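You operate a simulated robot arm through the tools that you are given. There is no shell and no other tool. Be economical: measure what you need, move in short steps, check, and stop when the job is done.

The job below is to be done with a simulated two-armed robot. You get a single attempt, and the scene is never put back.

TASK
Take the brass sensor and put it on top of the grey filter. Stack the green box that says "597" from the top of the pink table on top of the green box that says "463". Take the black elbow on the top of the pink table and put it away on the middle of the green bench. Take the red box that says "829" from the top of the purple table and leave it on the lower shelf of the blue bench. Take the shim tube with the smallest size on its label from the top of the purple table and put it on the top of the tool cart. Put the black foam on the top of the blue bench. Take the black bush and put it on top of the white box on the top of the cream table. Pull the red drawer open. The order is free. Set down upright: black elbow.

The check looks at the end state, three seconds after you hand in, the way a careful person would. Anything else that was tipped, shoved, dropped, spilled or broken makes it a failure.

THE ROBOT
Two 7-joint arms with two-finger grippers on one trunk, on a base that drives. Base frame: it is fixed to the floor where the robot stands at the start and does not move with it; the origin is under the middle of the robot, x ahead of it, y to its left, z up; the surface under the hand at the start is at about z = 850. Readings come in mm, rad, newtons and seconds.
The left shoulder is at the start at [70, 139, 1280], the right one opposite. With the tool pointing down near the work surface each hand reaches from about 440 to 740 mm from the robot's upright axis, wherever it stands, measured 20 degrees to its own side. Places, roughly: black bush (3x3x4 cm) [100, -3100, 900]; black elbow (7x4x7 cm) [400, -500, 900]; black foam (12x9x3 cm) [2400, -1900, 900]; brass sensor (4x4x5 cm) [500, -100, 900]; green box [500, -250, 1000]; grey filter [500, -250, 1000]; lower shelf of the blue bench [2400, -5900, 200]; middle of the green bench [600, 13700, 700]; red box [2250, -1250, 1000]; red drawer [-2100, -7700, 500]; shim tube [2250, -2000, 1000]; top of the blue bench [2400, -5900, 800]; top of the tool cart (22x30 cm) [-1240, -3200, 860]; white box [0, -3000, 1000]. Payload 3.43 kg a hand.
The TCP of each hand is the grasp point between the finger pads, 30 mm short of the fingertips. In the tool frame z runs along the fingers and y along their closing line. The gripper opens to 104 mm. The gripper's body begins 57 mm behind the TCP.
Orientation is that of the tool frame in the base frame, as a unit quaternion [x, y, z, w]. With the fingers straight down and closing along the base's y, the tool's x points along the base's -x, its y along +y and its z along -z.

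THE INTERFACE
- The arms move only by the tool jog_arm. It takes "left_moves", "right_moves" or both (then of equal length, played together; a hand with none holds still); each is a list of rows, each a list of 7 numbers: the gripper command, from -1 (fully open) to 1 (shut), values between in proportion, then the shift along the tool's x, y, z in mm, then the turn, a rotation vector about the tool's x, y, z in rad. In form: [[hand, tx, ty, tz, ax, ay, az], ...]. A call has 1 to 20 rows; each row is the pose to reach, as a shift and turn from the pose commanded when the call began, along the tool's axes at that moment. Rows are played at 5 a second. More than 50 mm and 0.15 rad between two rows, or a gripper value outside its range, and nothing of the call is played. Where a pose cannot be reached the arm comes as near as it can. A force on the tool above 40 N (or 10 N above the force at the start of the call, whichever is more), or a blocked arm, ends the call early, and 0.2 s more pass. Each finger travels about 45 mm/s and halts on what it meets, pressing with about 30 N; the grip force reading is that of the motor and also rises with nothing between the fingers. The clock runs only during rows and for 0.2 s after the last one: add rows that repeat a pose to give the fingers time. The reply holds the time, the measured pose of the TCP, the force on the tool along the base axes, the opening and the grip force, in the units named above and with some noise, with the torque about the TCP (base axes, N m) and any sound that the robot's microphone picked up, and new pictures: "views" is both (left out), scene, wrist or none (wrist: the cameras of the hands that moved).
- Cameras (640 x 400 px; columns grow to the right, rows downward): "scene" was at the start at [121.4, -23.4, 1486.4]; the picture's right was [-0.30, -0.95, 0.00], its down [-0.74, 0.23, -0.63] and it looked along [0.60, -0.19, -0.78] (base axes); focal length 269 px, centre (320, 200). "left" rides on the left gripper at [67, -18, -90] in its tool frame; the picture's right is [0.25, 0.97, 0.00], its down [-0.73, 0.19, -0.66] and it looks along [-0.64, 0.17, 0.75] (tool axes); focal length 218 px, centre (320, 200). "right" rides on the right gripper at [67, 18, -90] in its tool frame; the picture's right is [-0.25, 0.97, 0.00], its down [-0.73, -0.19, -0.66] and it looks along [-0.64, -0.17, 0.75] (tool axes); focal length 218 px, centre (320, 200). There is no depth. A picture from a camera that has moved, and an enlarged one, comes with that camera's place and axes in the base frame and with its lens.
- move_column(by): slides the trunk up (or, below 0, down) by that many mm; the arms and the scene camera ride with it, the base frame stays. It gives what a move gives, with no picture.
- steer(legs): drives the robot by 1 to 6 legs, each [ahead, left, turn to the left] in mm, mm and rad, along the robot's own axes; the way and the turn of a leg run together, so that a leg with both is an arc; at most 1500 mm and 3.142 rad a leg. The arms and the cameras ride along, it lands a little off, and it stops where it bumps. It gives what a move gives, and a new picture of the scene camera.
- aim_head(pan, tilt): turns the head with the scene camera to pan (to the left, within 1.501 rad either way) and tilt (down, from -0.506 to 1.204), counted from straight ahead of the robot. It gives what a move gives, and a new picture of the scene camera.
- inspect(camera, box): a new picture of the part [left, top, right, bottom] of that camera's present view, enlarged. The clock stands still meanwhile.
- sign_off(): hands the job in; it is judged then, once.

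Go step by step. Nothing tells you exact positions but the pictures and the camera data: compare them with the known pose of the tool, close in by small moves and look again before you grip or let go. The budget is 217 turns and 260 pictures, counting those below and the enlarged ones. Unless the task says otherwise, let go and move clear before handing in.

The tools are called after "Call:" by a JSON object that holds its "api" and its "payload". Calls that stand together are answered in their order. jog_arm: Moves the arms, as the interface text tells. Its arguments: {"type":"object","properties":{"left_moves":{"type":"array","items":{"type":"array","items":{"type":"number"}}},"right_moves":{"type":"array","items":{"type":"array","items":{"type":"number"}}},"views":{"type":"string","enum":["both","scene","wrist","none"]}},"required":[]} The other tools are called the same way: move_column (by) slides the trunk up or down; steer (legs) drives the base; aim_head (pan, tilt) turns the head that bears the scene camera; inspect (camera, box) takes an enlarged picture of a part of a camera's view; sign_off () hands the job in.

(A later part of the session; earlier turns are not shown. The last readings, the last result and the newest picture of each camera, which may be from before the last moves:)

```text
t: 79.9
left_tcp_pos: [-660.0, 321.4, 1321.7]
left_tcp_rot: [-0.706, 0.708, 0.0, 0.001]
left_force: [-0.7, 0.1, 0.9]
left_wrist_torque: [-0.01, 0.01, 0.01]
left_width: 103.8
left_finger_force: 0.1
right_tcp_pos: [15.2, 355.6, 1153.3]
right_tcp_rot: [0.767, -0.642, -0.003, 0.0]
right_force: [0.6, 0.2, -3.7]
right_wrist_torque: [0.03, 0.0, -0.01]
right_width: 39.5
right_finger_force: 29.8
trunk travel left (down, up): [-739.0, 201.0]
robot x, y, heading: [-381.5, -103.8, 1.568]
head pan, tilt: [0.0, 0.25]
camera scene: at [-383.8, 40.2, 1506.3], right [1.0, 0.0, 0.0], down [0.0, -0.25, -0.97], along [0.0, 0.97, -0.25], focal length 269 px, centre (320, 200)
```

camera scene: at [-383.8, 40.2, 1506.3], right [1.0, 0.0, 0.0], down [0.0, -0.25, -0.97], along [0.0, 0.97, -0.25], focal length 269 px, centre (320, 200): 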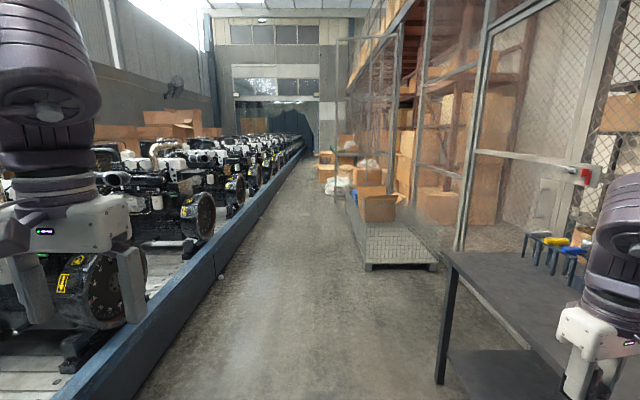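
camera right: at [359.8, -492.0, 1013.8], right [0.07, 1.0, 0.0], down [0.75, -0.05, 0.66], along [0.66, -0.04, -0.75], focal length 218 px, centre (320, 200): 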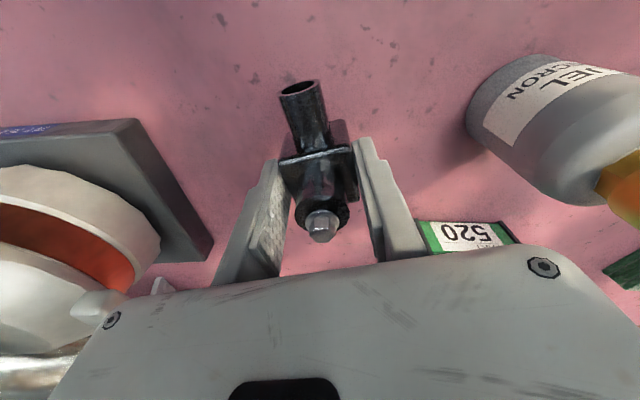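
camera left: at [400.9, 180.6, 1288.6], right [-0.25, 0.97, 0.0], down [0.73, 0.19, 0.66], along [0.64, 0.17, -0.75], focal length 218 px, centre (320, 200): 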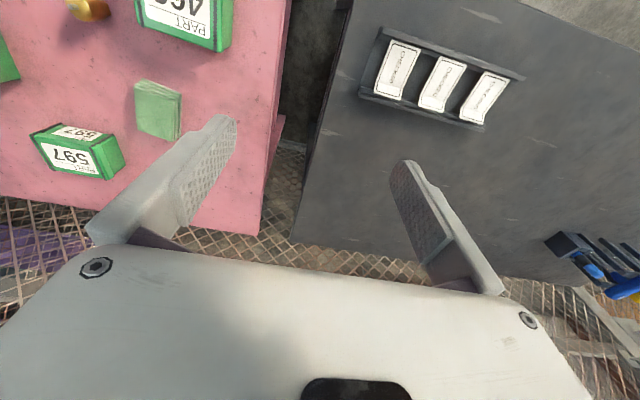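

I see a straight corridor northward, with the conveyor rail at about x = -1390 and a cart at about x = 175. I'll drive along x ≈ -580.

Call:
{"api": "steer", "payload": {"legs": [[0, 200, 0], [1500, 0, 0], [1500, 0, 0], [1500, 0, 0], [1500, 0, 0]]}}

```text
t: 105.8
left_tcp_pos: [-630.1, 5461.0, 1321.6]
left_tcp_rot: [-0.672, 0.74, -0.001, -0.001]
left_force: [1.1, 0.4, 0.0]
left_wrist_torque: [0.0, 0.0, 0.01]
left_width: 104.1
left_finger_force: 0.0
right_tcp_pos: [44.2, 5424.3, 1153.7]
right_tcp_rot: [0.734, -0.678, 0.008, 0.013]
right_force: [1.6, -8.4, -5.2]
right_wrist_torque: [0.79, 0.27, -0.25]
right_width: 39.8
right_finger_force: 30.0
trunk travel left (down, up): [-739.0, 201.0]
robot x, y, heading: [-393.2, 5014.9, 1.474]
head pan, tilt: [0.0, 0.25]
stopped in leg 5: the force on the tool passed its limit at 170 N (the readings are from after the stop); the commanded pose is now the measured one
camera scene: at [-380.4, 5154.7, 1506.4], right [1.0, -0.09, 0.0], down [-0.02, -0.25, -0.97], along [0.09, 0.96, -0.25], focal length 269 px, centre (320, 200)
```

scene: 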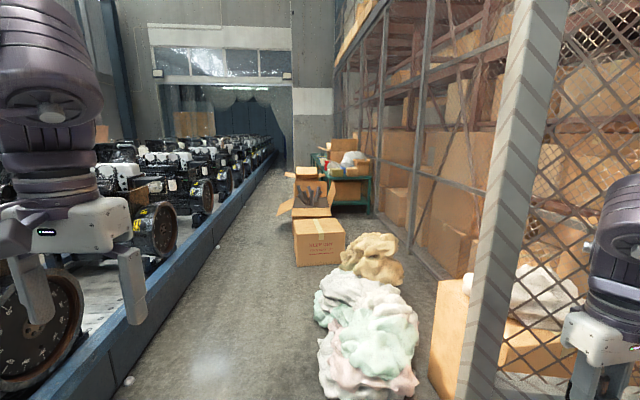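

The base had drifted and the right hand brushed the fence post, but the elbow is still gripped. I'll back off, straighten the heading and shift to the corridor's left half.

Call:
{"api": "steer", "payload": {"legs": [[-250, 60, 0], [0, 0, 0.1], [0, 400, 0]]}}

Call:
{"api": "jog_arm", "payload": {"right_moves": [[1, 0, 0, 0, 0, 0, 0]], "views": "wrist"}}

```text
t: 110.4
left_tcp_pos: [-1172.0, 5195.4, 1322.4]
left_tcp_rot: [0.711, -0.704, 0.0, 0.002]
left_force: [0.4, -0.4, -0.4]
left_wrist_torque: [0.0, -0.02, 0.03]
left_width: 104.0
left_finger_force: 0.1
right_tcp_pos: [-498.0, 5230.2, 1151.6]
right_tcp_rot: [0.77, -0.638, 0.005, 0.012]
right_force: [-0.3, 1.0, -3.8]
right_wrist_torque: [0.01, 0.0, -0.02]
right_width: 39.4
right_finger_force: 29.8
trunk travel left (down, up): [-739.0, 201.0]
robot x, y, heading: [-891.4, 4772.5, 1.589]
head pan, tilt: [0.0, 0.25]
camera scene: at [-891.0, 4917.2, 1506.4], right [1.0, 0.01, 0.0], down [0.0, -0.25, -0.97], along [-0.01, 0.97, -0.25], focal length 269 px, centre (320, 200)
```

scene: 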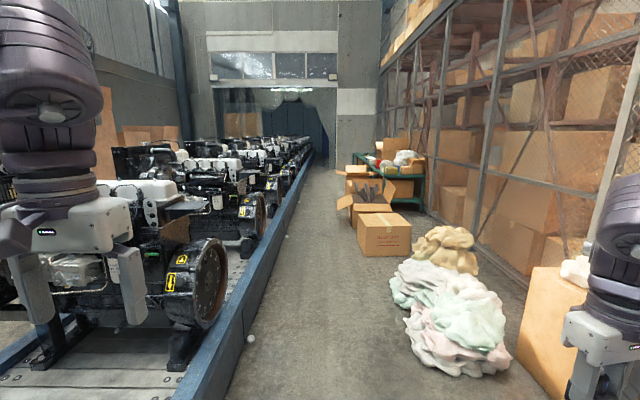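

```text
t: 110.8
left_tcp_pos: [-1172.2, 5195.3, 1320.6]
left_tcp_rot: [0.711, -0.704, 0.0, 0.001]
left_force: [0.5, 0.8, -0.3]
left_wrist_torque: [0.01, 0.0, -0.02]
left_width: 103.8
left_finger_force: 0.1
right_tcp_pos: [-498.2, 5231.3, 1152.9]
right_tcp_rot: [0.77, -0.637, 0.006, 0.012]
right_force: [-0.2, 0.1, -3.2]
right_wrist_torque: [0.01, 0.04, -0.01]
right_width: 39.7
right_finger_force: 30.0
trunk travel left (down, up): [-739.0, 201.0]
robot x, y, heading: [-884.8, 4773.5, 1.588]
head pan, tilt: [0.0, 0.25]
camera right: at [-502.9, 5162.2, 1245.1], right [-1.0, 0.07, 0.0], down [0.05, 0.77, 0.64], along [0.04, 0.63, -0.77], focal length 218 px, centre (320, 200)
```

right: 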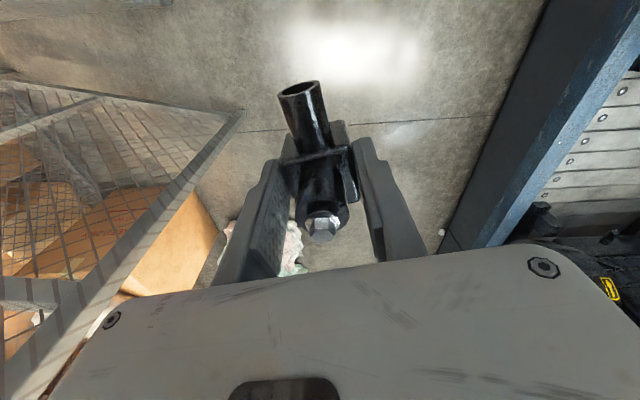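

The corridor's free width is about x = -1450 to -570 at the cartons ahead. I'll go on 3 m and check again.

Call:
{"api": "steer", "payload": {"legs": [[1500, 0, -0.01], [1500, 0, -0.01]]}}

```text
t: 125.2
left_tcp_pos: [-1188.7, 8198.7, 1320.5]
left_tcp_rot: [0.712, -0.702, 0.0, 0.001]
left_force: [-1.1, -1.0, -0.1]
left_wrist_torque: [0.01, -0.02, 0.04]
left_width: 104.0
left_finger_force: 0.0
right_tcp_pos: [-514.5, 8235.3, 1152.6]
right_tcp_rot: [0.771, -0.637, 0.007, 0.011]
right_force: [0.5, 0.1, -3.1]
right_wrist_torque: [-0.02, 0.01, 0.03]
right_width: 39.6
right_finger_force: 30.2
trunk travel left (down, up): [-739.0, 201.0]
robot x, y, heading: [-904.2, 7778.0, 1.588]
head pan, tilt: [0.0, 0.25]
camera scene: at [-908.2, 7921.5, 1506.5], right [1.0, 0.02, 0.0], down [0.0, -0.25, -0.97], along [-0.02, 0.97, -0.25], focal length 269 px, centre (320, 200)
```

scene: 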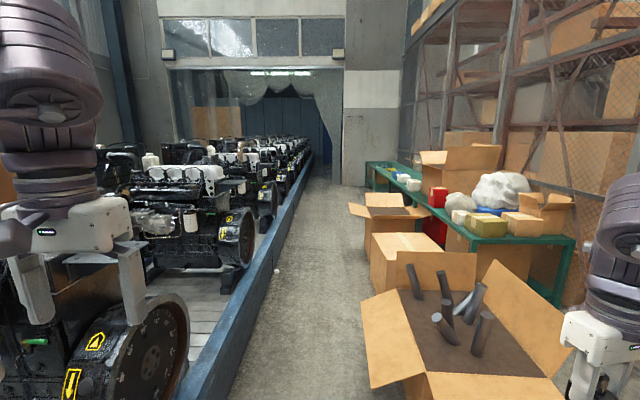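

I'll zoom in on the bench ahead on the right.

Call:
{"api": "inspect", "payload": {"camera": "scene", "box": [340, 130, 600, 300]}}

```text
2.35 times, centred on (470, 215) of scene
camera zoom: at [-908.2, 7921.5, 1506.5], right [1.0, 0.02, 0.0], down [0.0, -0.25, -0.97], along [-0.02, 0.97, -0.25], focal length 634 px, centre (-33, 165)
```

zoom: 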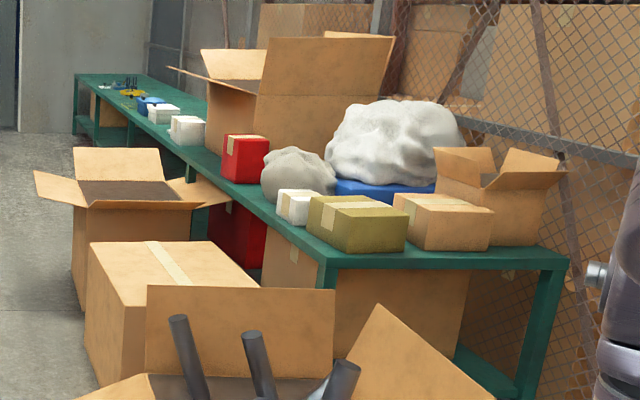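

Two green benches appear to stand in a line, and the far one has small parts on it. I'll hug the left side past the cartons.

Call:
{"api": "steer", "payload": {"legs": [[0, 150, -0.017], [1500, 0, 0], [1500, 0, 0]]}}

```text
t: 140.9
left_tcp_pos: [-1416.0, 11227.2, 1320.7]
left_tcp_rot: [0.725, -0.688, 0.0, 0.002]
left_force: [-0.1, -0.3, -0.6]
left_wrist_torque: [0.03, 0.01, -0.02]
left_width: 103.8
left_finger_force: 0.1
right_tcp_pos: [-745.3, 11291.6, 1153.1]
right_tcp_rot: [0.783, -0.621, 0.007, 0.012]
right_force: [-0.8, 0.4, -4.0]
right_wrist_torque: [-0.01, -0.01, -0.01]
right_width: 39.4
right_finger_force: 30.0
trunk travel left (down, up): [-739.0, 201.0]
robot x, y, heading: [-1117.6, 10820.2, 1.629]
head pan, tilt: [0.0, 0.25]
camera scene: at [-1125.3, 10962.4, 1506.5], right [1.0, 0.06, 0.0], down [0.01, -0.25, -0.97], along [-0.05, 0.97, -0.25], focal length 269 px, centre (320, 200)
```

scene: 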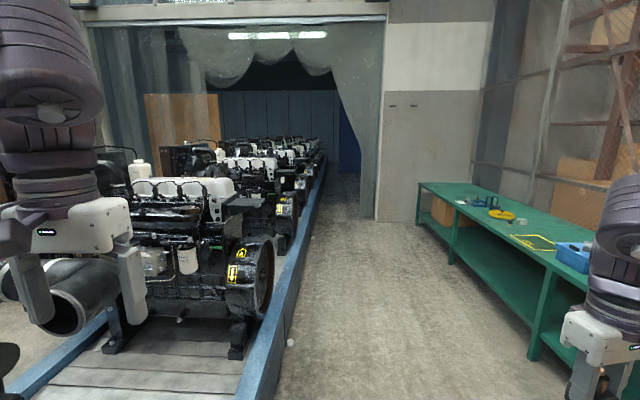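

The far bench comes into view with a taped spot and small items on it. I'll drive beside its middle and turn to face it.

Call:
{"api": "steer", "payload": {"legs": [[1322, -300, 0], [1322, -300, 0], [0, 0, -1.62]]}}

Call:
{"api": "aim_head", "payload": {"pan": 0, "tilt": 0.6}}

```text
t: 157.9
left_tcp_pos: [-269.3, 13746.8, 1321.7]
left_tcp_rot: [-0.001, 1.0, 0.001, -0.001]
left_force: [0.0, 0.1, -0.7]
left_wrist_torque: [-0.02, -0.01, -0.01]
left_width: 103.8
left_finger_force: 0.1
right_tcp_pos: [-241.8, 13073.4, 1153.3]
right_tcp_rot: [-0.089, 0.996, 0.004, -0.013]
right_force: [0.3, -0.1, -3.4]
right_wrist_torque: [0.03, 0.01, 0.0]
right_width: 39.7
right_finger_force: 30.4
trunk travel left (down, up): [-739.0, 201.0]
robot x, y, heading: [-696.5, 13470.6, 0.004]
head pan, tilt: [0.0, 0.25]
camera scene: at [-552.0, 13468.6, 1506.4], right [0.0, -1.0, 0.0], down [-0.25, 0.0, -0.97], along [0.97, 0.0, -0.25], focal length 269 px, centre (320, 200)
```

scene: 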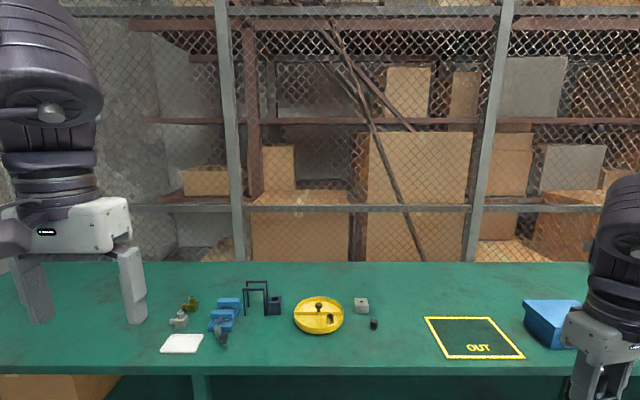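

```text
t: 158.7
left_tcp_pos: [-267.9, 13746.9, 1320.9]
left_tcp_rot: [0.0, 1.0, 0.001, -0.001]
left_force: [-0.1, 0.5, 0.8]
left_wrist_torque: [-0.01, 0.04, -0.01]
left_width: 104.2
left_finger_force: 0.1
right_tcp_pos: [-241.3, 13073.4, 1153.0]
right_tcp_rot: [-0.089, 0.996, 0.004, -0.013]
right_force: [-0.4, 0.6, -3.5]
right_wrist_torque: [0.0, 0.04, -0.01]
right_width: 39.7
right_finger_force: 30.2
trunk travel left (down, up): [-739.0, 201.0]
robot x, y, heading: [-695.6, 13468.4, -0.0]
head pan, tilt: [0.0, 0.6]
camera scene: at [-557.0, 13468.2, 1474.2], right [0.0, -1.0, 0.0], down [-0.56, 0.0, -0.83], along [0.83, 0.0, -0.56], focal length 269 px, centre (320, 200)
```

scene: 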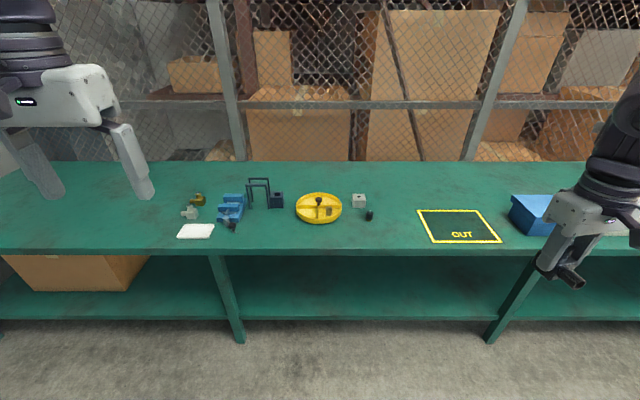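

The bench top has scattered parts and an "OUT" square on the right. I'll zoom in on the middle to find a free spot near y = 13700.

Call:
{"api": "inspect", "payload": {"camera": "scene", "box": [160, 150, 400, 260]}}

```text
2.67 times, centred on (280, 205) of scene
camera zoom: at [-557.0, 13468.2, 1474.2], right [0.0, -1.0, 0.0], down [-0.56, 0.0, -0.83], along [0.83, 0.0, -0.56], focal length 718 px, centre (427, 187)
```

zoom: 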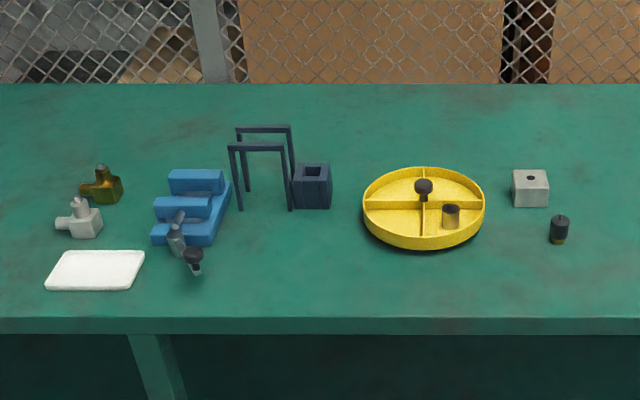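

A free spot lies between the blue block, the black cube and the yellow tray, near y = 13690. I'll move so the right hand comes over it.

Call:
{"api": "steer", "payload": {"legs": [[0, 600, 0], [400, 0, 0]]}}

Call:
{"api": "aim_head", "payload": {"pan": -0.5, "tilt": 0.85}}

Call:
{"api": "jog_arm", "payload": {"right_moves": [[1, 0, 0, 0, 0, 0, 0]], "views": "wrist"}}

```text
t: 164.2
left_tcp_pos: [137.0, 14323.3, 1321.1]
left_tcp_rot: [0.01, 1.0, 0.0, 0.001]
left_force: [-0.7, 0.7, 0.7]
left_wrist_torque: [0.03, -0.01, 0.0]
left_width: 104.1
left_finger_force: 0.1
right_tcp_pos: [150.1, 13648.8, 1154.2]
right_tcp_rot: [-0.078, 0.997, 0.004, -0.013]
right_force: [-0.5, -0.4, -3.6]
right_wrist_torque: [0.02, -0.01, -0.01]
right_width: 39.7
right_finger_force: 30.0
trunk travel left (down, up): [-739.0, 201.0]
robot x, y, heading: [-292.0, 14052.8, -0.019]
head pan, tilt: [0.0, 0.6]
camera scene: at [-156.8, 14051.1, 1474.4], right [-0.02, -1.0, 0.0], down [-0.56, 0.01, -0.83], along [0.83, -0.02, -0.56], focal length 269 px, centre (320, 200)
```

scene: 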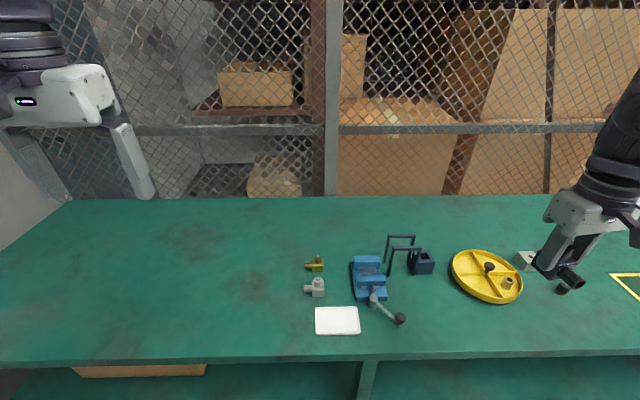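

```text
t: 165.1
left_tcp_pos: [138.7, 14324.2, 1320.7]
left_tcp_rot: [0.011, 1.0, 0.001, -0.001]
left_force: [0.5, -0.3, -0.3]
left_wrist_torque: [-0.02, 0.02, 0.01]
left_width: 104.1
left_finger_force: 0.0
right_tcp_pos: [150.7, 13648.4, 1152.7]
right_tcp_rot: [-0.078, 0.997, 0.004, -0.013]
right_force: [0.8, -0.5, -3.5]
right_wrist_torque: [-0.04, 0.01, -0.03]
right_width: 39.8
right_finger_force: 29.8
trunk travel left (down, up): [-739.0, 201.0]
robot x, y, heading: [-290.3, 14053.0, -0.021]
head pan, tilt: [-0.499, 0.85]
camera scene: at [-175.2, 14013.9, 1453.3], right [-0.5, -0.87, 0.0], down [-0.65, 0.37, -0.66], along [0.57, -0.33, -0.75], focal length 269 px, centre (320, 200)
```

scene: 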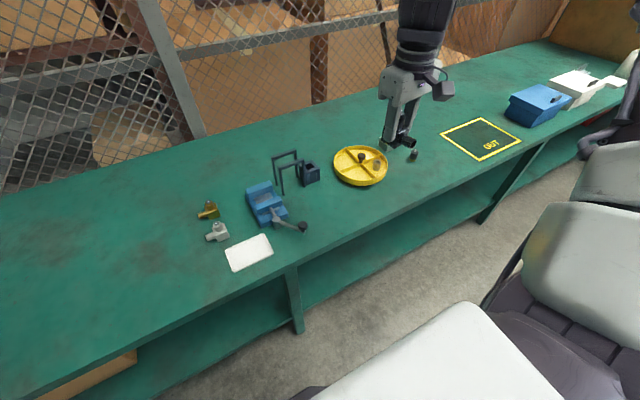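

```text
t: 165.5
left_tcp_pos: [140.1, 14323.5, 1321.6]
left_tcp_rot: [0.011, 1.0, 0.001, -0.001]
left_force: [0.5, 0.0, 0.5]
left_wrist_torque: [-0.01, -0.02, -0.05]
left_width: 104.0
left_finger_force: 0.0
right_tcp_pos: [150.5, 13648.8, 1152.4]
right_tcp_rot: [-0.077, 0.997, 0.004, -0.014]
right_force: [-0.7, 0.5, -2.5]
right_wrist_torque: [-0.02, -0.01, 0.0]
right_width: 39.5
right_finger_force: 30.2
trunk travel left (down, up): [-739.0, 201.0]
robot x, y, heading: [-290.2, 14056.0, -0.022]
head pan, tilt: [-0.499, 0.85]
camera right: at [84.7, 13654.2, 1245.3], right [0.1, 0.99, 0.0], down [0.77, -0.08, 0.64], along [0.63, -0.06, -0.77], focal length 218 px, centre (320, 200)
```

right: 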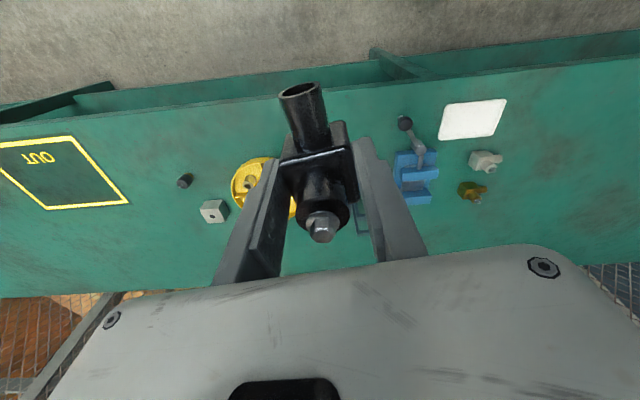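

Triangulating gives the bench top at z ≈ 736. The free spot is about [380, 13670], so I'll drive 130 mm forward, extend the hand and correct the slight tilt left by the bump.

Call:
{"api": "steer", "payload": {"legs": [[130, 0, 0]]}}

Call:
{"api": "jog_arm", "payload": {"right_moves": [[1, -34, 3, 0, 0.01, -0.027, 0], [1, -68, 7, 0, 0.01, -0.027, 0], [1, -103, 10, 0, 0.01, -0.027, 0], [1, -103, 10, 0, 0.01, -0.027, 0]], "views": "wrist"}}

```text
t: 166.8
left_tcp_pos: [261.7, 14320.7, 1322.2]
left_tcp_rot: [0.012, 1.0, 0.0, 0.0]
left_force: [-0.5, -0.4, 0.7]
left_wrist_torque: [-0.01, -0.03, -0.02]
left_width: 104.3
left_finger_force: 0.0
right_tcp_pos: [275.8, 13647.1, 1153.2]
right_tcp_rot: [-0.077, 0.997, 0.003, -0.013]
right_force: [-0.3, -0.2, -3.3]
right_wrist_torque: [0.0, 0.01, -0.03]
right_width: 39.6
right_finger_force: 30.3
trunk travel left (down, up): [-739.0, 201.0]
robot x, y, heading: [-171.6, 14053.9, -0.018]
head pan, tilt: [-0.499, 0.85]
camera scene: at [-51.5, 14011.5, 1453.6], right [-0.5, -0.87, 0.0], down [-0.65, 0.37, -0.66], along [0.57, -0.33, -0.75], focal length 269 px, centre (320, 200)
```

scene: 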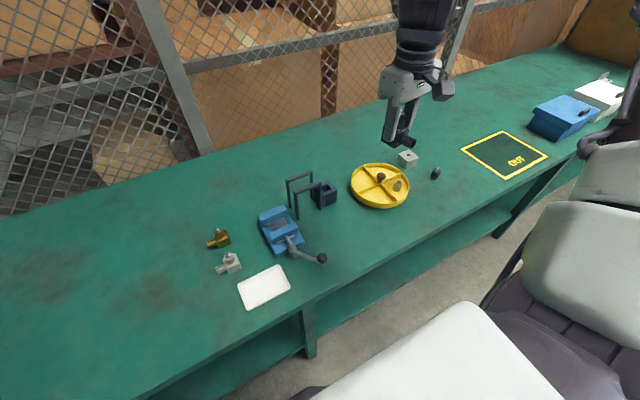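

```text
t: 167.8
left_tcp_pos: [263.5, 14319.9, 1322.8]
left_tcp_rot: [0.011, 1.0, 0.0, 0.001]
left_force: [0.1, -0.2, 0.5]
left_wrist_torque: [-0.01, 0.0, 0.01]
left_width: 103.9
left_finger_force: 0.0
right_tcp_pos: [379.1, 13670.1, 1149.7]
right_tcp_rot: [-0.078, 0.997, 0.0, 0.001]
right_force: [0.1, -0.2, -3.0]
right_wrist_torque: [-0.04, -0.04, 0.0]
right_width: 39.5
right_finger_force: 30.1
trunk travel left (down, up): [-739.0, 201.0]
robot x, y, heading: [-164.4, 14051.0, -0.016]
head pan, tilt: [-0.499, 0.85]
camera right: at [310.2, 13676.2, 1240.4], right [0.1, 0.99, 0.0], down [0.75, -0.08, 0.66], along [0.65, -0.07, -0.75], focal length 218 px, centre (320, 200)
```

right: 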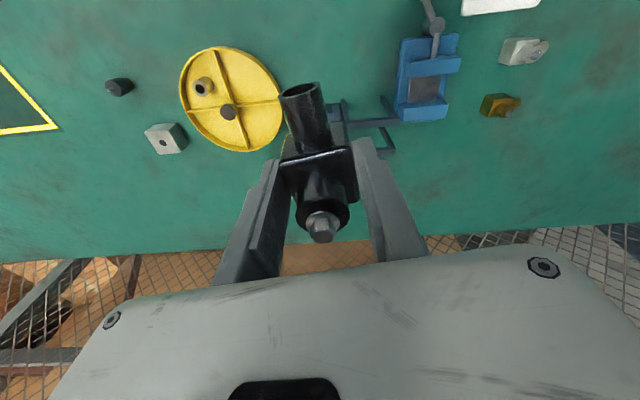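

The landing point is between the tray and the vise, clear of both. I'll lower with the trunk.

Call:
{"api": "move_column", "payload": {"by": -325}}

Call:
{"api": "jog_arm", "payload": {"right_moves": [[1, 0, 0, 0, 0, 0, 0]], "views": "both"}}

```text
t: 171.0
left_tcp_pos: [263.7, 14322.0, 995.6]
left_tcp_rot: [0.01, 1.0, 0.001, -0.001]
left_force: [0.5, 0.6, -0.3]
left_wrist_torque: [0.02, 0.0, 0.04]
left_width: 104.1
left_finger_force: 0.2
right_tcp_pos: [379.5, 13672.2, 824.9]
right_tcp_rot: [-0.078, 0.997, -0.001, 0.0]
right_force: [-0.1, -0.6, -2.8]
right_wrist_torque: [-0.03, 0.02, -0.03]
right_width: 39.6
right_finger_force: 30.2
trunk travel left (down, up): [-414.0, 526.0]
robot x, y, heading: [-167.7, 14052.3, -0.02]
head pan, tilt: [-0.499, 0.85]
```

```text
t: 171.4
left_tcp_pos: [264.7, 14320.2, 995.5]
left_tcp_rot: [0.011, 1.0, -0.001, -0.001]
left_force: [0.1, -0.3, 0.8]
left_wrist_torque: [0.04, -0.01, -0.01]
left_width: 103.8
left_finger_force: 0.1
right_tcp_pos: [380.6, 13671.5, 824.8]
right_tcp_rot: [-0.077, 0.997, -0.001, 0.0]
right_force: [-1.2, -0.3, -3.0]
right_wrist_torque: [-0.03, 0.0, -0.02]
right_width: 39.6
right_finger_force: 29.6
trunk travel left (down, up): [-414.0, 526.0]
robot x, y, heading: [-164.8, 14054.6, -0.019]
head pan, tilt: [-0.499, 0.85]
camera scene: at [-49.0, 14011.6, 1128.3], right [-0.5, -0.87, 0.0], down [-0.65, 0.37, -0.66], along [0.57, -0.33, -0.75], focal length 269 px, centre (320, 200)
camera right: at [310.7, 13676.9, 915.2], right [0.1, 0.99, 0.0], down [0.75, -0.08, 0.66], along [0.65, -0.07, -0.75], focal length 218 px, centre (320, 200)
```

scene: 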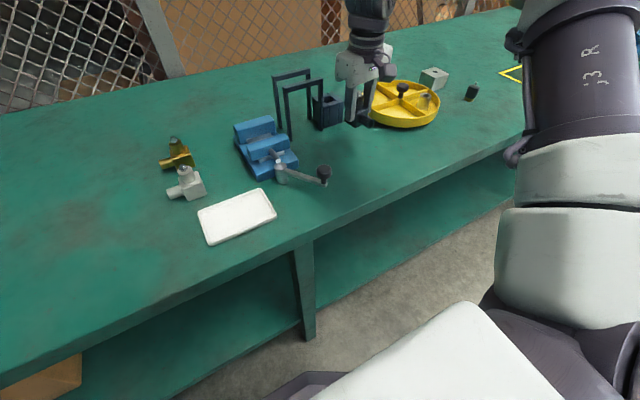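
right: 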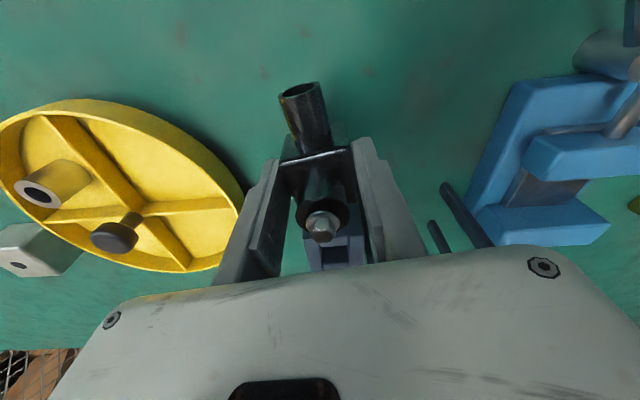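

The nearest frame post is about 60 mm clear of the palm. I'll lower the last stretch gently.

Call:
{"api": "move_column", "payload": {"by": -40}}

Call:
{"api": "jog_arm", "payload": {"right_moves": [[1, 0, 0, 5, 0, 0, 0], [1, 0, 0, 9, 0, 0, 0], [1, 0, 0, 12, 0, 0, 0], [1, 0, 0, 12, 0, 0, 0]], "views": "wrist"}}

```text
t: 172.2
left_tcp_pos: [264.3, 14320.4, 955.9]
left_tcp_rot: [0.012, 1.0, -0.001, -0.001]
left_force: [-0.4, -0.5, -0.1]
left_wrist_torque: [-0.03, 0.0, 0.0]
left_width: 103.9
left_finger_force: 0.1
right_tcp_pos: [379.1, 13671.9, 785.4]
right_tcp_rot: [-0.078, 0.997, 0.001, 0.001]
right_force: [0.9, 0.5, -3.3]
right_wrist_torque: [0.01, 0.01, 0.01]
right_width: 39.6
right_finger_force: 30.5
trunk travel left (down, up): [-374.0, 566.0]
robot x, y, heading: [-165.2, 14053.4, -0.018]
head pan, tilt: [-0.499, 0.85]
```

```text
t: 173.2
left_tcp_pos: [265.3, 14322.4, 956.2]
left_tcp_rot: [0.012, 1.0, 0.0, -0.001]
left_force: [-0.5, 0.7, 0.0]
left_wrist_torque: [0.01, 0.03, -0.02]
left_width: 103.8
left_finger_force: 0.0
right_tcp_pos: [380.3, 13671.9, 772.5]
right_tcp_rot: [-0.077, 0.997, 0.0, 0.0]
right_force: [0.3, 0.7, -2.9]
right_wrist_torque: [0.02, 0.0, -0.01]
right_width: 39.6
right_finger_force: 29.9
trunk travel left (down, up): [-374.0, 566.0]
robot x, y, heading: [-164.7, 14052.2, -0.025]
head pan, tilt: [-0.499, 0.85]
camera right: at [311.6, 13676.7, 863.0], right [0.1, 0.99, 0.0], down [0.75, -0.08, 0.66], along [0.65, -0.07, -0.75], focal length 218 px, centre (320, 200)
```

right: 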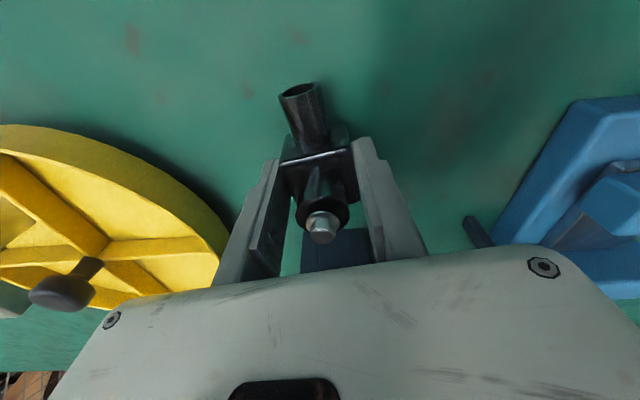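

No contact yet, so I'll keep going down in small steps.

Call:
{"api": "jog_arm", "payload": {"right_moves": [[1, 0, 0, 4, 0, 0, 0], [1, 0, 0, 7, 0, 0, 0], [1, 0, 0, 10, 0, 0, 0], [1, 0, 0, 13, 0, 0, 0], [1, 0, 0, 16, 0, 0, 0], [1, 0, 0, 19, 0, 0, 0]], "views": "wrist"}}

```text
t: 174.6
left_tcp_pos: [262.4, 14323.1, 955.9]
left_tcp_rot: [0.011, 1.0, -0.001, 0.001]
left_force: [0.1, -0.5, -0.3]
left_wrist_torque: [0.01, 0.03, -0.03]
left_width: 104.0
left_finger_force: 0.0
right_tcp_pos: [376.5, 13672.1, 756.0]
right_tcp_rot: [-0.078, 0.997, -0.001, 0.004]
right_force: [3.7, -2.3, 26.1]
right_wrist_torque: [0.35, -0.06, -0.01]
right_width: 39.9
right_finger_force: 30.2
trunk travel left (down, up): [-374.0, 566.0]
robot x, y, heading: [-165.4, 14054.4, -0.021]
head pan, tilt: [-0.499, 0.85]
camera right: at [308.2, 13677.9, 846.8], right [0.1, 0.99, 0.0], down [0.75, -0.07, 0.66], along [0.66, -0.07, -0.75], focal length 218 px, centre (320, 200)
```

right: 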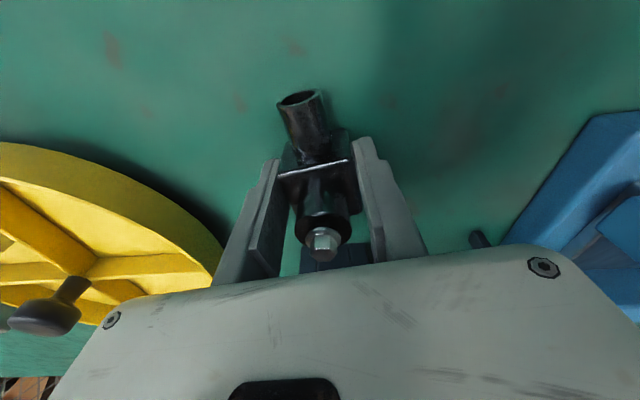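

Contact at a TCP of about 757, so the bench is at z ≈ 718. I'll ease the pressure and open partway.

Call:
{"api": "jog_arm", "payload": {"right_moves": [[1, 0, 0, -2, 0, 0, 0], [0.2, 0, 0, -2, 0, 0, 0], [0, 0, 0, -2, 0, 0, 0], [-0.2, 0, 0, -2, 0, 0, 0], [-0.25, 0, 0, -2, 0, 0, 0]], "views": "wrist"}}

```text
t: 175.8
left_tcp_pos: [264.7, 14321.9, 956.0]
left_tcp_rot: [0.012, 1.0, 0.001, 0.0]
left_force: [-0.3, -0.4, -0.7]
left_wrist_torque: [-0.02, -0.04, -0.01]
left_width: 103.8
left_finger_force: 0.1
right_tcp_pos: [378.6, 13670.3, 755.8]
right_tcp_rot: [-0.078, 0.997, -0.001, 0.0]
right_force: [-1.0, -0.3, -0.2]
right_wrist_torque: [-0.01, -0.01, 0.0]
right_width: 65.1
right_finger_force: 0.1
trunk travel left (down, up): [-374.0, 566.0]
robot x, y, heading: [-164.7, 14052.3, -0.016]
head pan, tilt: [-0.499, 0.85]
camera right: at [309.9, 13676.5, 846.5], right [0.1, 0.99, 0.0], down [0.75, -0.08, 0.66], along [0.65, -0.07, -0.75], focal length 218 px, centre (320, 200)
```

right: 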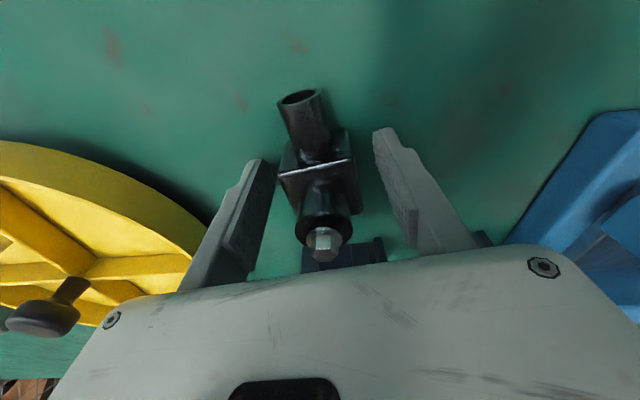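

Released and standing. I'll raise the trunk straight up, clear of the parts, and check.

Call:
{"api": "move_column", "payload": {"by": 330}}

Call:
{"api": "inspect", "payload": {"camera": "scene", "box": [240, 100, 460, 240]}}

```text
t: 179.1
left_tcp_pos: [265.0, 14322.5, 1286.5]
left_tcp_rot: [0.011, 1.0, 0.0, -0.002]
left_force: [0.1, 0.0, -0.3]
left_wrist_torque: [-0.01, 0.03, 0.01]
left_width: 103.9
left_finger_force: 0.1
right_tcp_pos: [379.3, 13671.0, 1085.7]
right_tcp_rot: [-0.077, 0.997, 0.001, 0.0]
right_force: [-0.4, 0.0, 0.0]
right_wrist_torque: [0.02, 0.02, -0.01]
right_width: 65.1
right_finger_force: 0.0
trunk travel left (down, up): [-704.0, 236.0]
robot x, y, heading: [-167.6, 14051.8, -0.021]
head pan, tilt: [-0.499, 0.85]
```

```text
2.86 times, centred on (350, 170) of scene
camera zoom: at [-49.2, 14011.8, 1418.3], right [-0.5, -0.87, 0.0], down [-0.65, 0.37, -0.66], along [0.57, -0.33, -0.75], focal length 770 px, centre (234, 286)
```

zoom: 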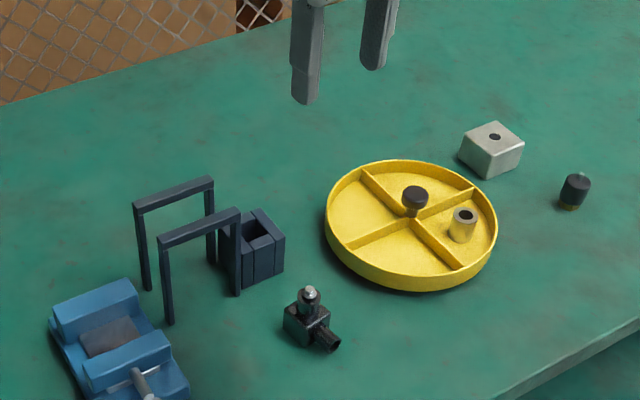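

The elbow stands upright on the bench. Now I'll go back south, with the trunk raised so the hands clear everything, backing off and turning first.

Call:
{"api": "move_column", "payload": {"by": 200}}

Call:
{"api": "aim_head", "payload": {"pan": 0, "tilt": 0.35}}

Call:
{"api": "steer", "payload": {"legs": [[-550, 0, 0], [0, 0, -1.55]]}}

```text
t: 181.2
left_tcp_pos: [264.9, 14322.3, 1486.2]
left_tcp_rot: [0.011, 1.0, -0.001, -0.002]
left_force: [0.5, 0.2, -0.3]
left_wrist_torque: [0.0, -0.02, 0.0]
left_width: 103.8
left_finger_force: 0.1
right_tcp_pos: [378.6, 13670.3, 1285.6]
right_tcp_rot: [-0.077, 0.997, 0.001, 0.001]
right_force: [-0.2, -0.1, -0.7]
right_wrist_torque: [-0.01, 0.01, 0.0]
right_width: 65.0
right_finger_force: 0.0
trunk travel left (down, up): [-904.0, 36.0]
robot x, y, heading: [-167.3, 14057.4, -0.021]
head pan, tilt: [-0.499, 0.85]
```

```text
t: 182.2
left_tcp_pos: [264.4, 14321.0, 1486.8]
left_tcp_rot: [0.011, 1.0, 0.0, 0.0]
left_force: [0.3, 0.3, -0.4]
left_wrist_torque: [0.04, 0.01, 0.05]
left_width: 104.0
left_finger_force: 0.1
right_tcp_pos: [378.9, 13671.1, 1285.6]
right_tcp_rot: [-0.078, 0.997, 0.0, 0.002]
right_force: [0.1, -0.7, -0.5]
right_wrist_torque: [-0.02, -0.05, 0.01]
right_width: 65.1
right_finger_force: 0.0
trunk travel left (down, up): [-904.0, 36.0]
robot x, y, heading: [-164.2, 14051.5, -0.017]
head pan, tilt: [0.0, 0.351]
camera scene: at [-24.0, 14048.6, 1661.9], right [-0.02, -1.0, 0.0], down [-0.34, 0.01, -0.94], along [0.94, -0.02, -0.34], focal length 269 px, centre (320, 200)
```

scene: 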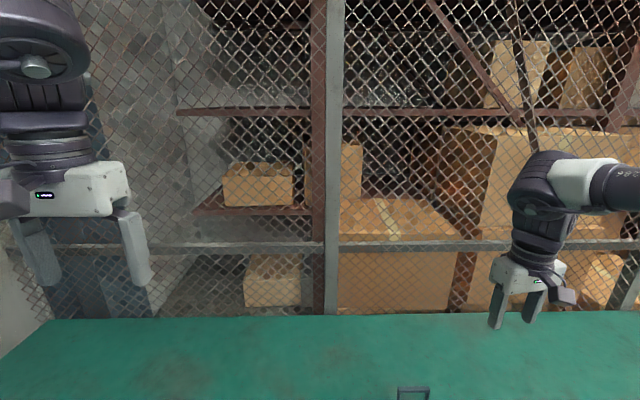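

```text
t: 189.0
left_tcp_pos: [-427.1, 13648.2, 1484.8]
left_tcp_rot: [0.693, 0.721, 0.001, -0.001]
left_force: [0.2, 0.7, -0.9]
left_wrist_torque: [-0.02, -0.04, -0.02]
left_width: 104.3
left_finger_force: 0.0
right_tcp_pos: [-1069.1, 13494.4, 1285.5]
right_tcp_rot: [0.626, 0.779, -0.001, 0.0]
right_force: [-0.1, 0.9, 0.2]
right_wrist_torque: [0.02, 0.0, 0.0]
right_width: 65.0
right_finger_force: 0.1
trunk travel left (down, up): [-904.0, 36.0]
robot x, y, heading: [-723.7, 14064.1, -1.527]
head pan, tilt: [0.0, 0.351]
camera scene: at [-718.0, 13918.2, 1662.0], right [-1.0, -0.04, 0.0], down [-0.01, 0.34, -0.94], along [0.04, -0.94, -0.34], focal length 269 px, centre (320, 200)
```

scene: 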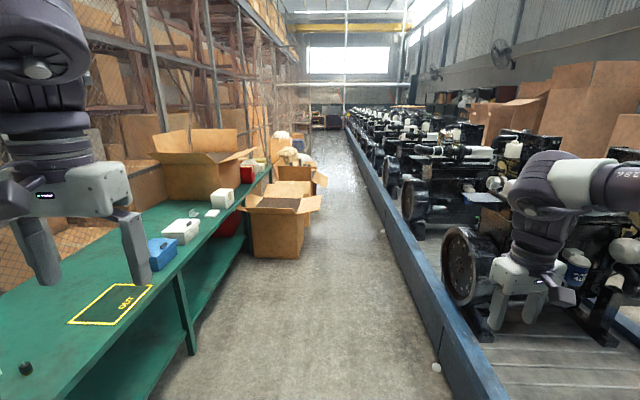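

The corridor south is visible with the cartons on my left. I'll angle over to x ≈ -1060 before passing them.

Call:
{"api": "steer", "payload": {"legs": [[1124, -215, 0], [1124, -215, -0.04], [1200, 0, 0]]}}

```text
t: 206.2
left_tcp_pos: [-685.6, 10150.9, 1486.8]
left_tcp_rot: [0.685, 0.729, -0.001, 0.0]
left_force: [0.2, 0.8, 0.3]
left_wrist_torque: [-0.02, -0.03, 0.02]
left_width: 104.1
left_finger_force: 0.0
right_tcp_pos: [-1323.4, 9980.3, 1286.4]
right_tcp_rot: [0.617, 0.787, -0.001, 0.001]
right_force: [-0.2, 0.1, -1.3]
right_wrist_torque: [-0.01, 0.0, -0.02]
right_width: 65.0
right_finger_force: 0.0
trunk travel left (down, up): [-904.0, 36.0]
robot x, y, heading: [-989.5, 10553.0, -1.504]
head pan, tilt: [0.0, 0.351]
camera scene: at [-982.7, 10413.7, 1662.1], right [-1.0, -0.07, 0.0], down [-0.02, 0.34, -0.94], along [0.06, -0.94, -0.34], focal length 269 px, centre (320, 200)
```

scene: 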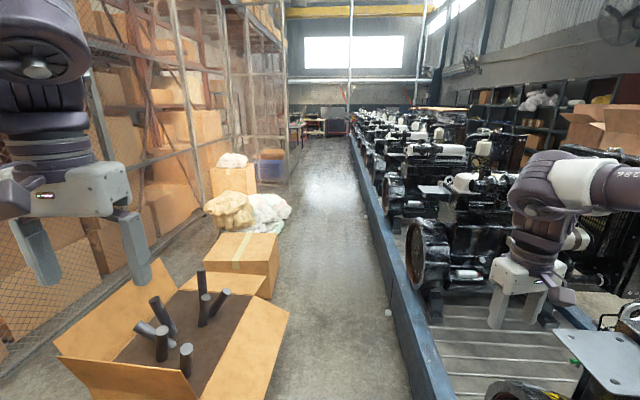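

I'll straighten the heading, shift slightly right and continue past the carton.

Call:
{"api": "steer", "payload": {"legs": [[0, -70, -0.067], [1500, 0, 0], [1500, 0, 0]]}}

```text
t: 221.0
left_tcp_pos: [-800.7, 7168.5, 1486.5]
left_tcp_rot: [0.715, 0.7, 0.0, 0.0]
left_force: [0.8, -0.1, 0.2]
left_wrist_torque: [-0.01, 0.0, -0.01]
left_width: 103.9
left_finger_force: 0.0
right_tcp_pos: [-1450.7, 7054.2, 1287.1]
right_tcp_rot: [0.649, 0.76, 0.0, 0.001]
right_force: [-1.1, 0.5, -0.1]
right_wrist_torque: [-0.02, -0.04, 0.0]
right_width: 64.7
right_finger_force: 0.0
trunk travel left (down, up): [-904.0, 36.0]
robot x, y, heading: [-1067.7, 7595.2, -1.583]
head pan, tilt: [0.0, 0.351]
camera scene: at [-1074.1, 7456.2, 1662.1], right [-1.0, 0.02, 0.0], down [0.01, 0.34, -0.94], along [-0.02, -0.94, -0.34], focal length 269 px, centre (320, 200)
```

scene: 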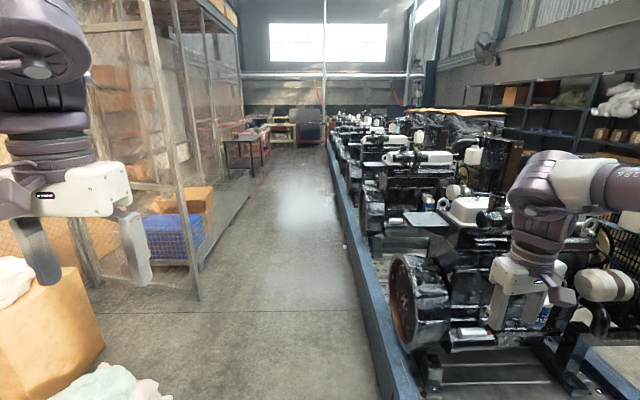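

Clear corridor ahead. I'll drift left to x ≈ -720 and go on south 6 m.

Call:
{"api": "steer", "payload": {"legs": [[1450, 170, 0.01], [1450, 170, 0], [1500, 0, 0], [1500, 0, 0]]}}

```text
t: 249.2
left_tcp_pos: [-298.4, 1295.3, 1486.0]
left_tcp_rot: [0.704, 0.71, 0.0, -0.001]
left_force: [0.4, -0.1, 0.1]
left_wrist_torque: [-0.02, 0.03, 0.0]
left_width: 103.9
left_finger_force: 0.0
right_tcp_pos: [-945.6, 1162.1, 1287.1]
right_tcp_rot: [0.639, 0.769, -0.001, 0.001]
right_force: [-0.6, 0.1, -0.3]
right_wrist_torque: [-0.02, -0.01, -0.02]
right_width: 64.9
right_finger_force: 0.0
trunk travel left (down, up): [-904.0, 36.0]
robot x, y, heading: [-580.1, 1717.8, -1.557]
head pan, tilt: [0.0, 0.351]
camera scene: at [-580.4, 1573.8, 1662.1], right [-1.0, -0.01, 0.0], down [0.0, 0.34, -0.94], along [0.01, -0.94, -0.34], focal length 269 px, centre (320, 200)
```

scene: 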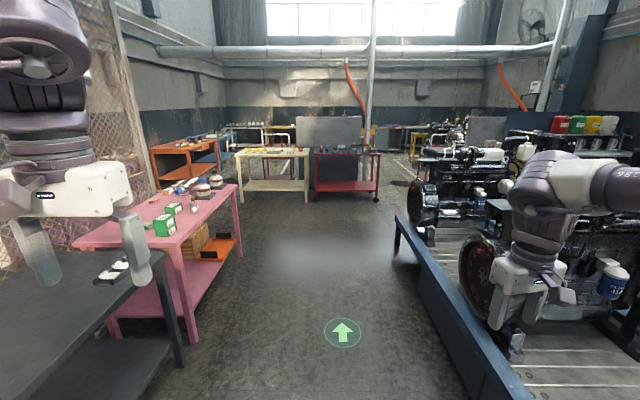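

I see the pink table on the left, then the orange, cream and red cart areas ahead. I'll drive to the cream table's north side so the right arm can work there.

Call:
{"api": "steer", "payload": {"legs": [[1500, 30, -0.01], [1500, 30, 0], [0, 950, 0], [500, 0, 0]]}}

```text
refused: leg 1 is longer than a leg can be; nothing moved
```

Call:
{"api": "steer", "payload": {"legs": [[1480, 30, -0.01], [1480, 30, 0], [0, 950, 0], [500, 0, 0]]}}

```text
t: 266.4
left_tcp_pos: [398.1, -1666.7, 1490.4]
left_tcp_rot: [0.689, 0.725, 0.002, 0.003]
left_force: [0.1, 0.7, -0.8]
left_wrist_torque: [-0.07, -0.03, 0.02]
left_width: 103.8
left_finger_force: 0.1
right_tcp_pos: [-242.2, -1828.7, 1284.2]
right_tcp_rot: [0.624, 0.782, 0.001, 0.003]
right_force: [-0.3, 0.7, 1.0]
right_wrist_torque: [0.02, -0.04, -0.03]
right_width: 64.8
right_finger_force: 0.0
trunk travel left (down, up): [-904.0, 36.0]
robot x, y, heading: [110.0, -1263.6, -1.516]
head pan, tilt: [0.0, 0.351]
stopped in leg 3: the robot was blocked; the commanded pose is now the measured one
camera scene: at [103.4, -1400.3, 1662.6], right [-1.0, -0.05, -0.01], down [-0.01, 0.34, -0.94], along [0.05, -0.94, -0.34], focal length 269 px, centre (320, 200)
```

scene: 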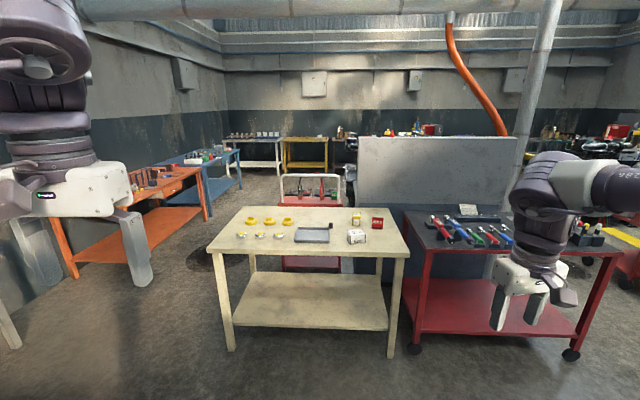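

I bumped something on my left, probably the pink table's end. I'll move off it and look at the pink table.

Call:
{"api": "steer", "payload": {"legs": [[0, -80, 0]]}}

Call:
{"api": "aim_head", "payload": {"pan": 1.5, "tilt": 0.6}}

```text
t: 267.5
left_tcp_pos: [343.9, -1677.3, 1482.4]
left_tcp_rot: [0.687, 0.726, -0.002, -0.005]
left_force: [2.0, 0.5, -0.8]
left_wrist_torque: [-0.03, 0.12, 0.01]
left_width: 104.1
left_finger_force: 0.0
right_tcp_pos: [-299.6, -1838.9, 1288.3]
right_tcp_rot: [0.623, 0.782, -0.002, -0.005]
right_force: [1.4, 0.5, 1.0]
right_wrist_torque: [0.02, 0.06, 0.01]
right_width: 64.9
right_finger_force: 0.1
trunk travel left (down, up): [-904.0, 36.0]
robot x, y, heading: [27.6, -1267.4, -1.516]
head pan, tilt: [0.0, 0.351]
camera scene: at [50.9, -1411.3, 1661.7], right [-1.0, -0.06, 0.01], down [-0.03, 0.34, -0.94], along [0.05, -0.94, -0.34], focal length 269 px, centre (320, 200)
```

scene: 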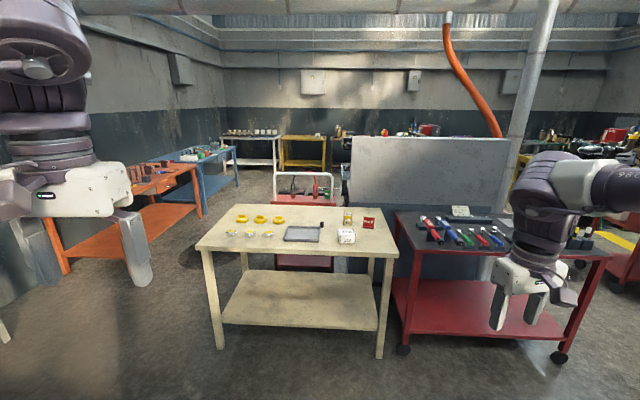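

```text
t: 269.1
left_tcp_pos: [327.2, -1676.9, 1485.6]
left_tcp_rot: [0.687, 0.727, 0.002, -0.001]
left_force: [-0.6, -0.3, -0.3]
left_wrist_torque: [-0.01, -0.02, 0.0]
left_width: 104.2
left_finger_force: 0.0
right_tcp_pos: [-313.6, -1838.3, 1284.4]
right_tcp_rot: [0.623, 0.783, 0.0, 0.0]
right_force: [-1.2, -0.7, 0.7]
right_wrist_torque: [-0.02, -0.01, -0.05]
right_width: 64.9
right_finger_force: 0.0
trunk travel left (down, up): [-904.0, 36.0]
robot x, y, heading: [27.9, -1268.7, -1.519]
head pan, tilt: [1.499, 0.6]
camera scene: at [115.6, -1319.3, 1639.4], right [-0.02, -1.0, 0.0], down [-0.56, 0.01, -0.83], along [0.83, -0.01, -0.56], focal length 269 px, centre (320, 200)
```

scene: 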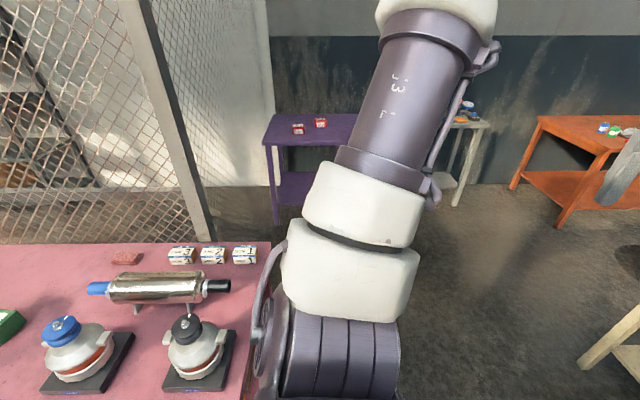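

The items on this end of the table look undisturbed. I'll move south, turn to face east, and check the pink table and the route to the purple table.

Call:
{"api": "steer", "payload": {"legs": [[450, -50, 0], [0, 0, 1.52]]}}

Call:
{"api": "aim_head", "payload": {"pan": 1.2, "tilt": 0.5}}

Call:
{"api": "aim_head", "payload": {"pan": 0, "tilt": 0.4}}

```text
t: 275.5
left_tcp_pos: [430.0, -1446.4, 1486.6]
left_tcp_rot: [0.003, 1.0, 0.001, -0.001]
left_force: [0.7, 0.4, -0.1]
left_wrist_torque: [0.04, 0.01, 0.0]
left_width: 104.0
left_finger_force: 0.1
right_tcp_pos: [554.9, -2096.0, 1285.1]
right_tcp_rot: [-0.084, 0.996, 0.0, -0.001]
right_force: [-0.7, 0.0, 0.5]
right_wrist_torque: [-0.03, -0.04, -0.01]
right_width: 65.0
right_finger_force: 0.1
trunk travel left (down, up): [-904.0, 36.0]
robot x, y, heading: [3.0, -1723.8, -0.001]
head pan, tilt: [1.499, 0.6]
camera scene: at [59.3, -1635.5, 1639.3], right [1.0, -0.07, 0.0], down [-0.04, -0.56, -0.83], along [0.06, 0.82, -0.56], focal length 269 px, centre (320, 200)
```

scene: 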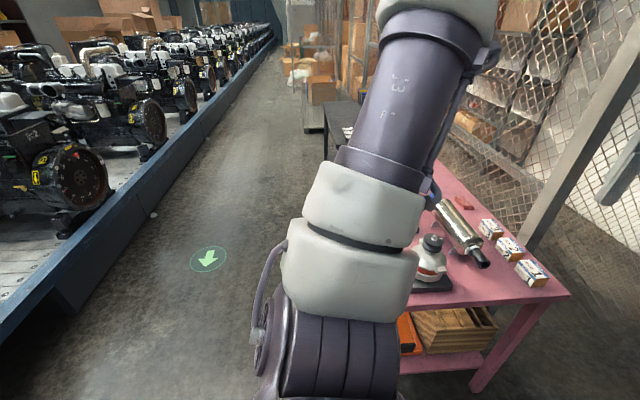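

```text
t: 276.3
left_tcp_pos: [429.9, -1445.8, 1485.9]
left_tcp_rot: [0.003, 1.0, 0.0, -0.001]
left_force: [-0.3, -0.2, 0.0]
left_wrist_torque: [-0.01, 0.02, 0.0]
left_width: 103.8
left_finger_force: 0.0
right_tcp_pos: [553.9, -2096.4, 1285.7]
right_tcp_rot: [-0.083, 0.997, 0.0, -0.001]
right_force: [-0.3, 0.0, -0.1]
right_wrist_torque: [-0.06, 0.0, 0.01]
right_width: 64.9
right_finger_force: 0.1
trunk travel left (down, up): [-904.0, 36.0]
robot x, y, heading: [3.3, -1722.4, -0.004]
head pan, tilt: [1.201, 0.499]
camera scene: at [85.8, -1638.2, 1648.3], right [0.93, -0.36, 0.0], down [-0.17, -0.45, -0.88], along [0.32, 0.82, -0.48], focal length 269 px, centre (320, 200)
```

scene: 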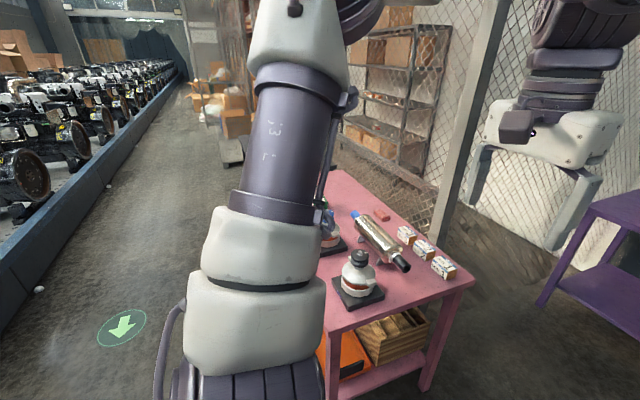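

```text
t: 277.7
left_tcp_pos: [430.6, -1445.2, 1486.0]
left_tcp_rot: [0.003, 1.0, -0.001, -0.001]
left_force: [0.8, -0.1, 0.0]
left_wrist_torque: [-0.01, 0.02, 0.02]
left_width: 104.0
left_finger_force: 0.1
right_tcp_pos: [553.8, -2095.8, 1285.2]
right_tcp_rot: [-0.084, 0.996, -0.001, -0.001]
right_force: [0.2, 0.3, -0.7]
right_wrist_torque: [0.0, 0.02, -0.01]
right_width: 64.8
right_finger_force: 0.0
trunk travel left (down, up): [-904.0, 36.0]
robot x, y, heading: [7.8, -1724.4, -0.007]
head pan, tilt: [0.0, 0.4]
camera scene: at [145.4, -1723.1, 1657.4], right [0.0, -1.0, 0.0], down [-0.39, 0.0, -0.92], along [0.92, 0.0, -0.39], focal length 269 px, centre (320, 200)
```

scene: 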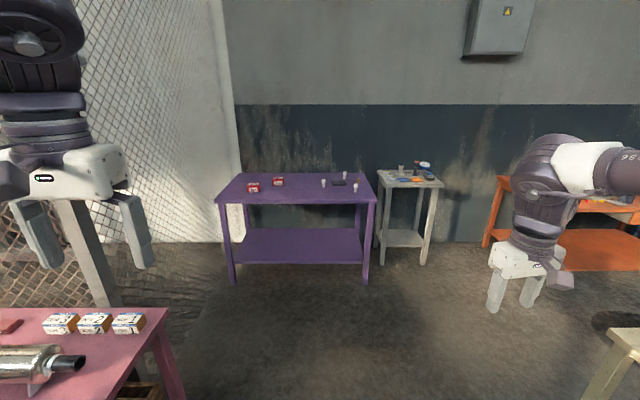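

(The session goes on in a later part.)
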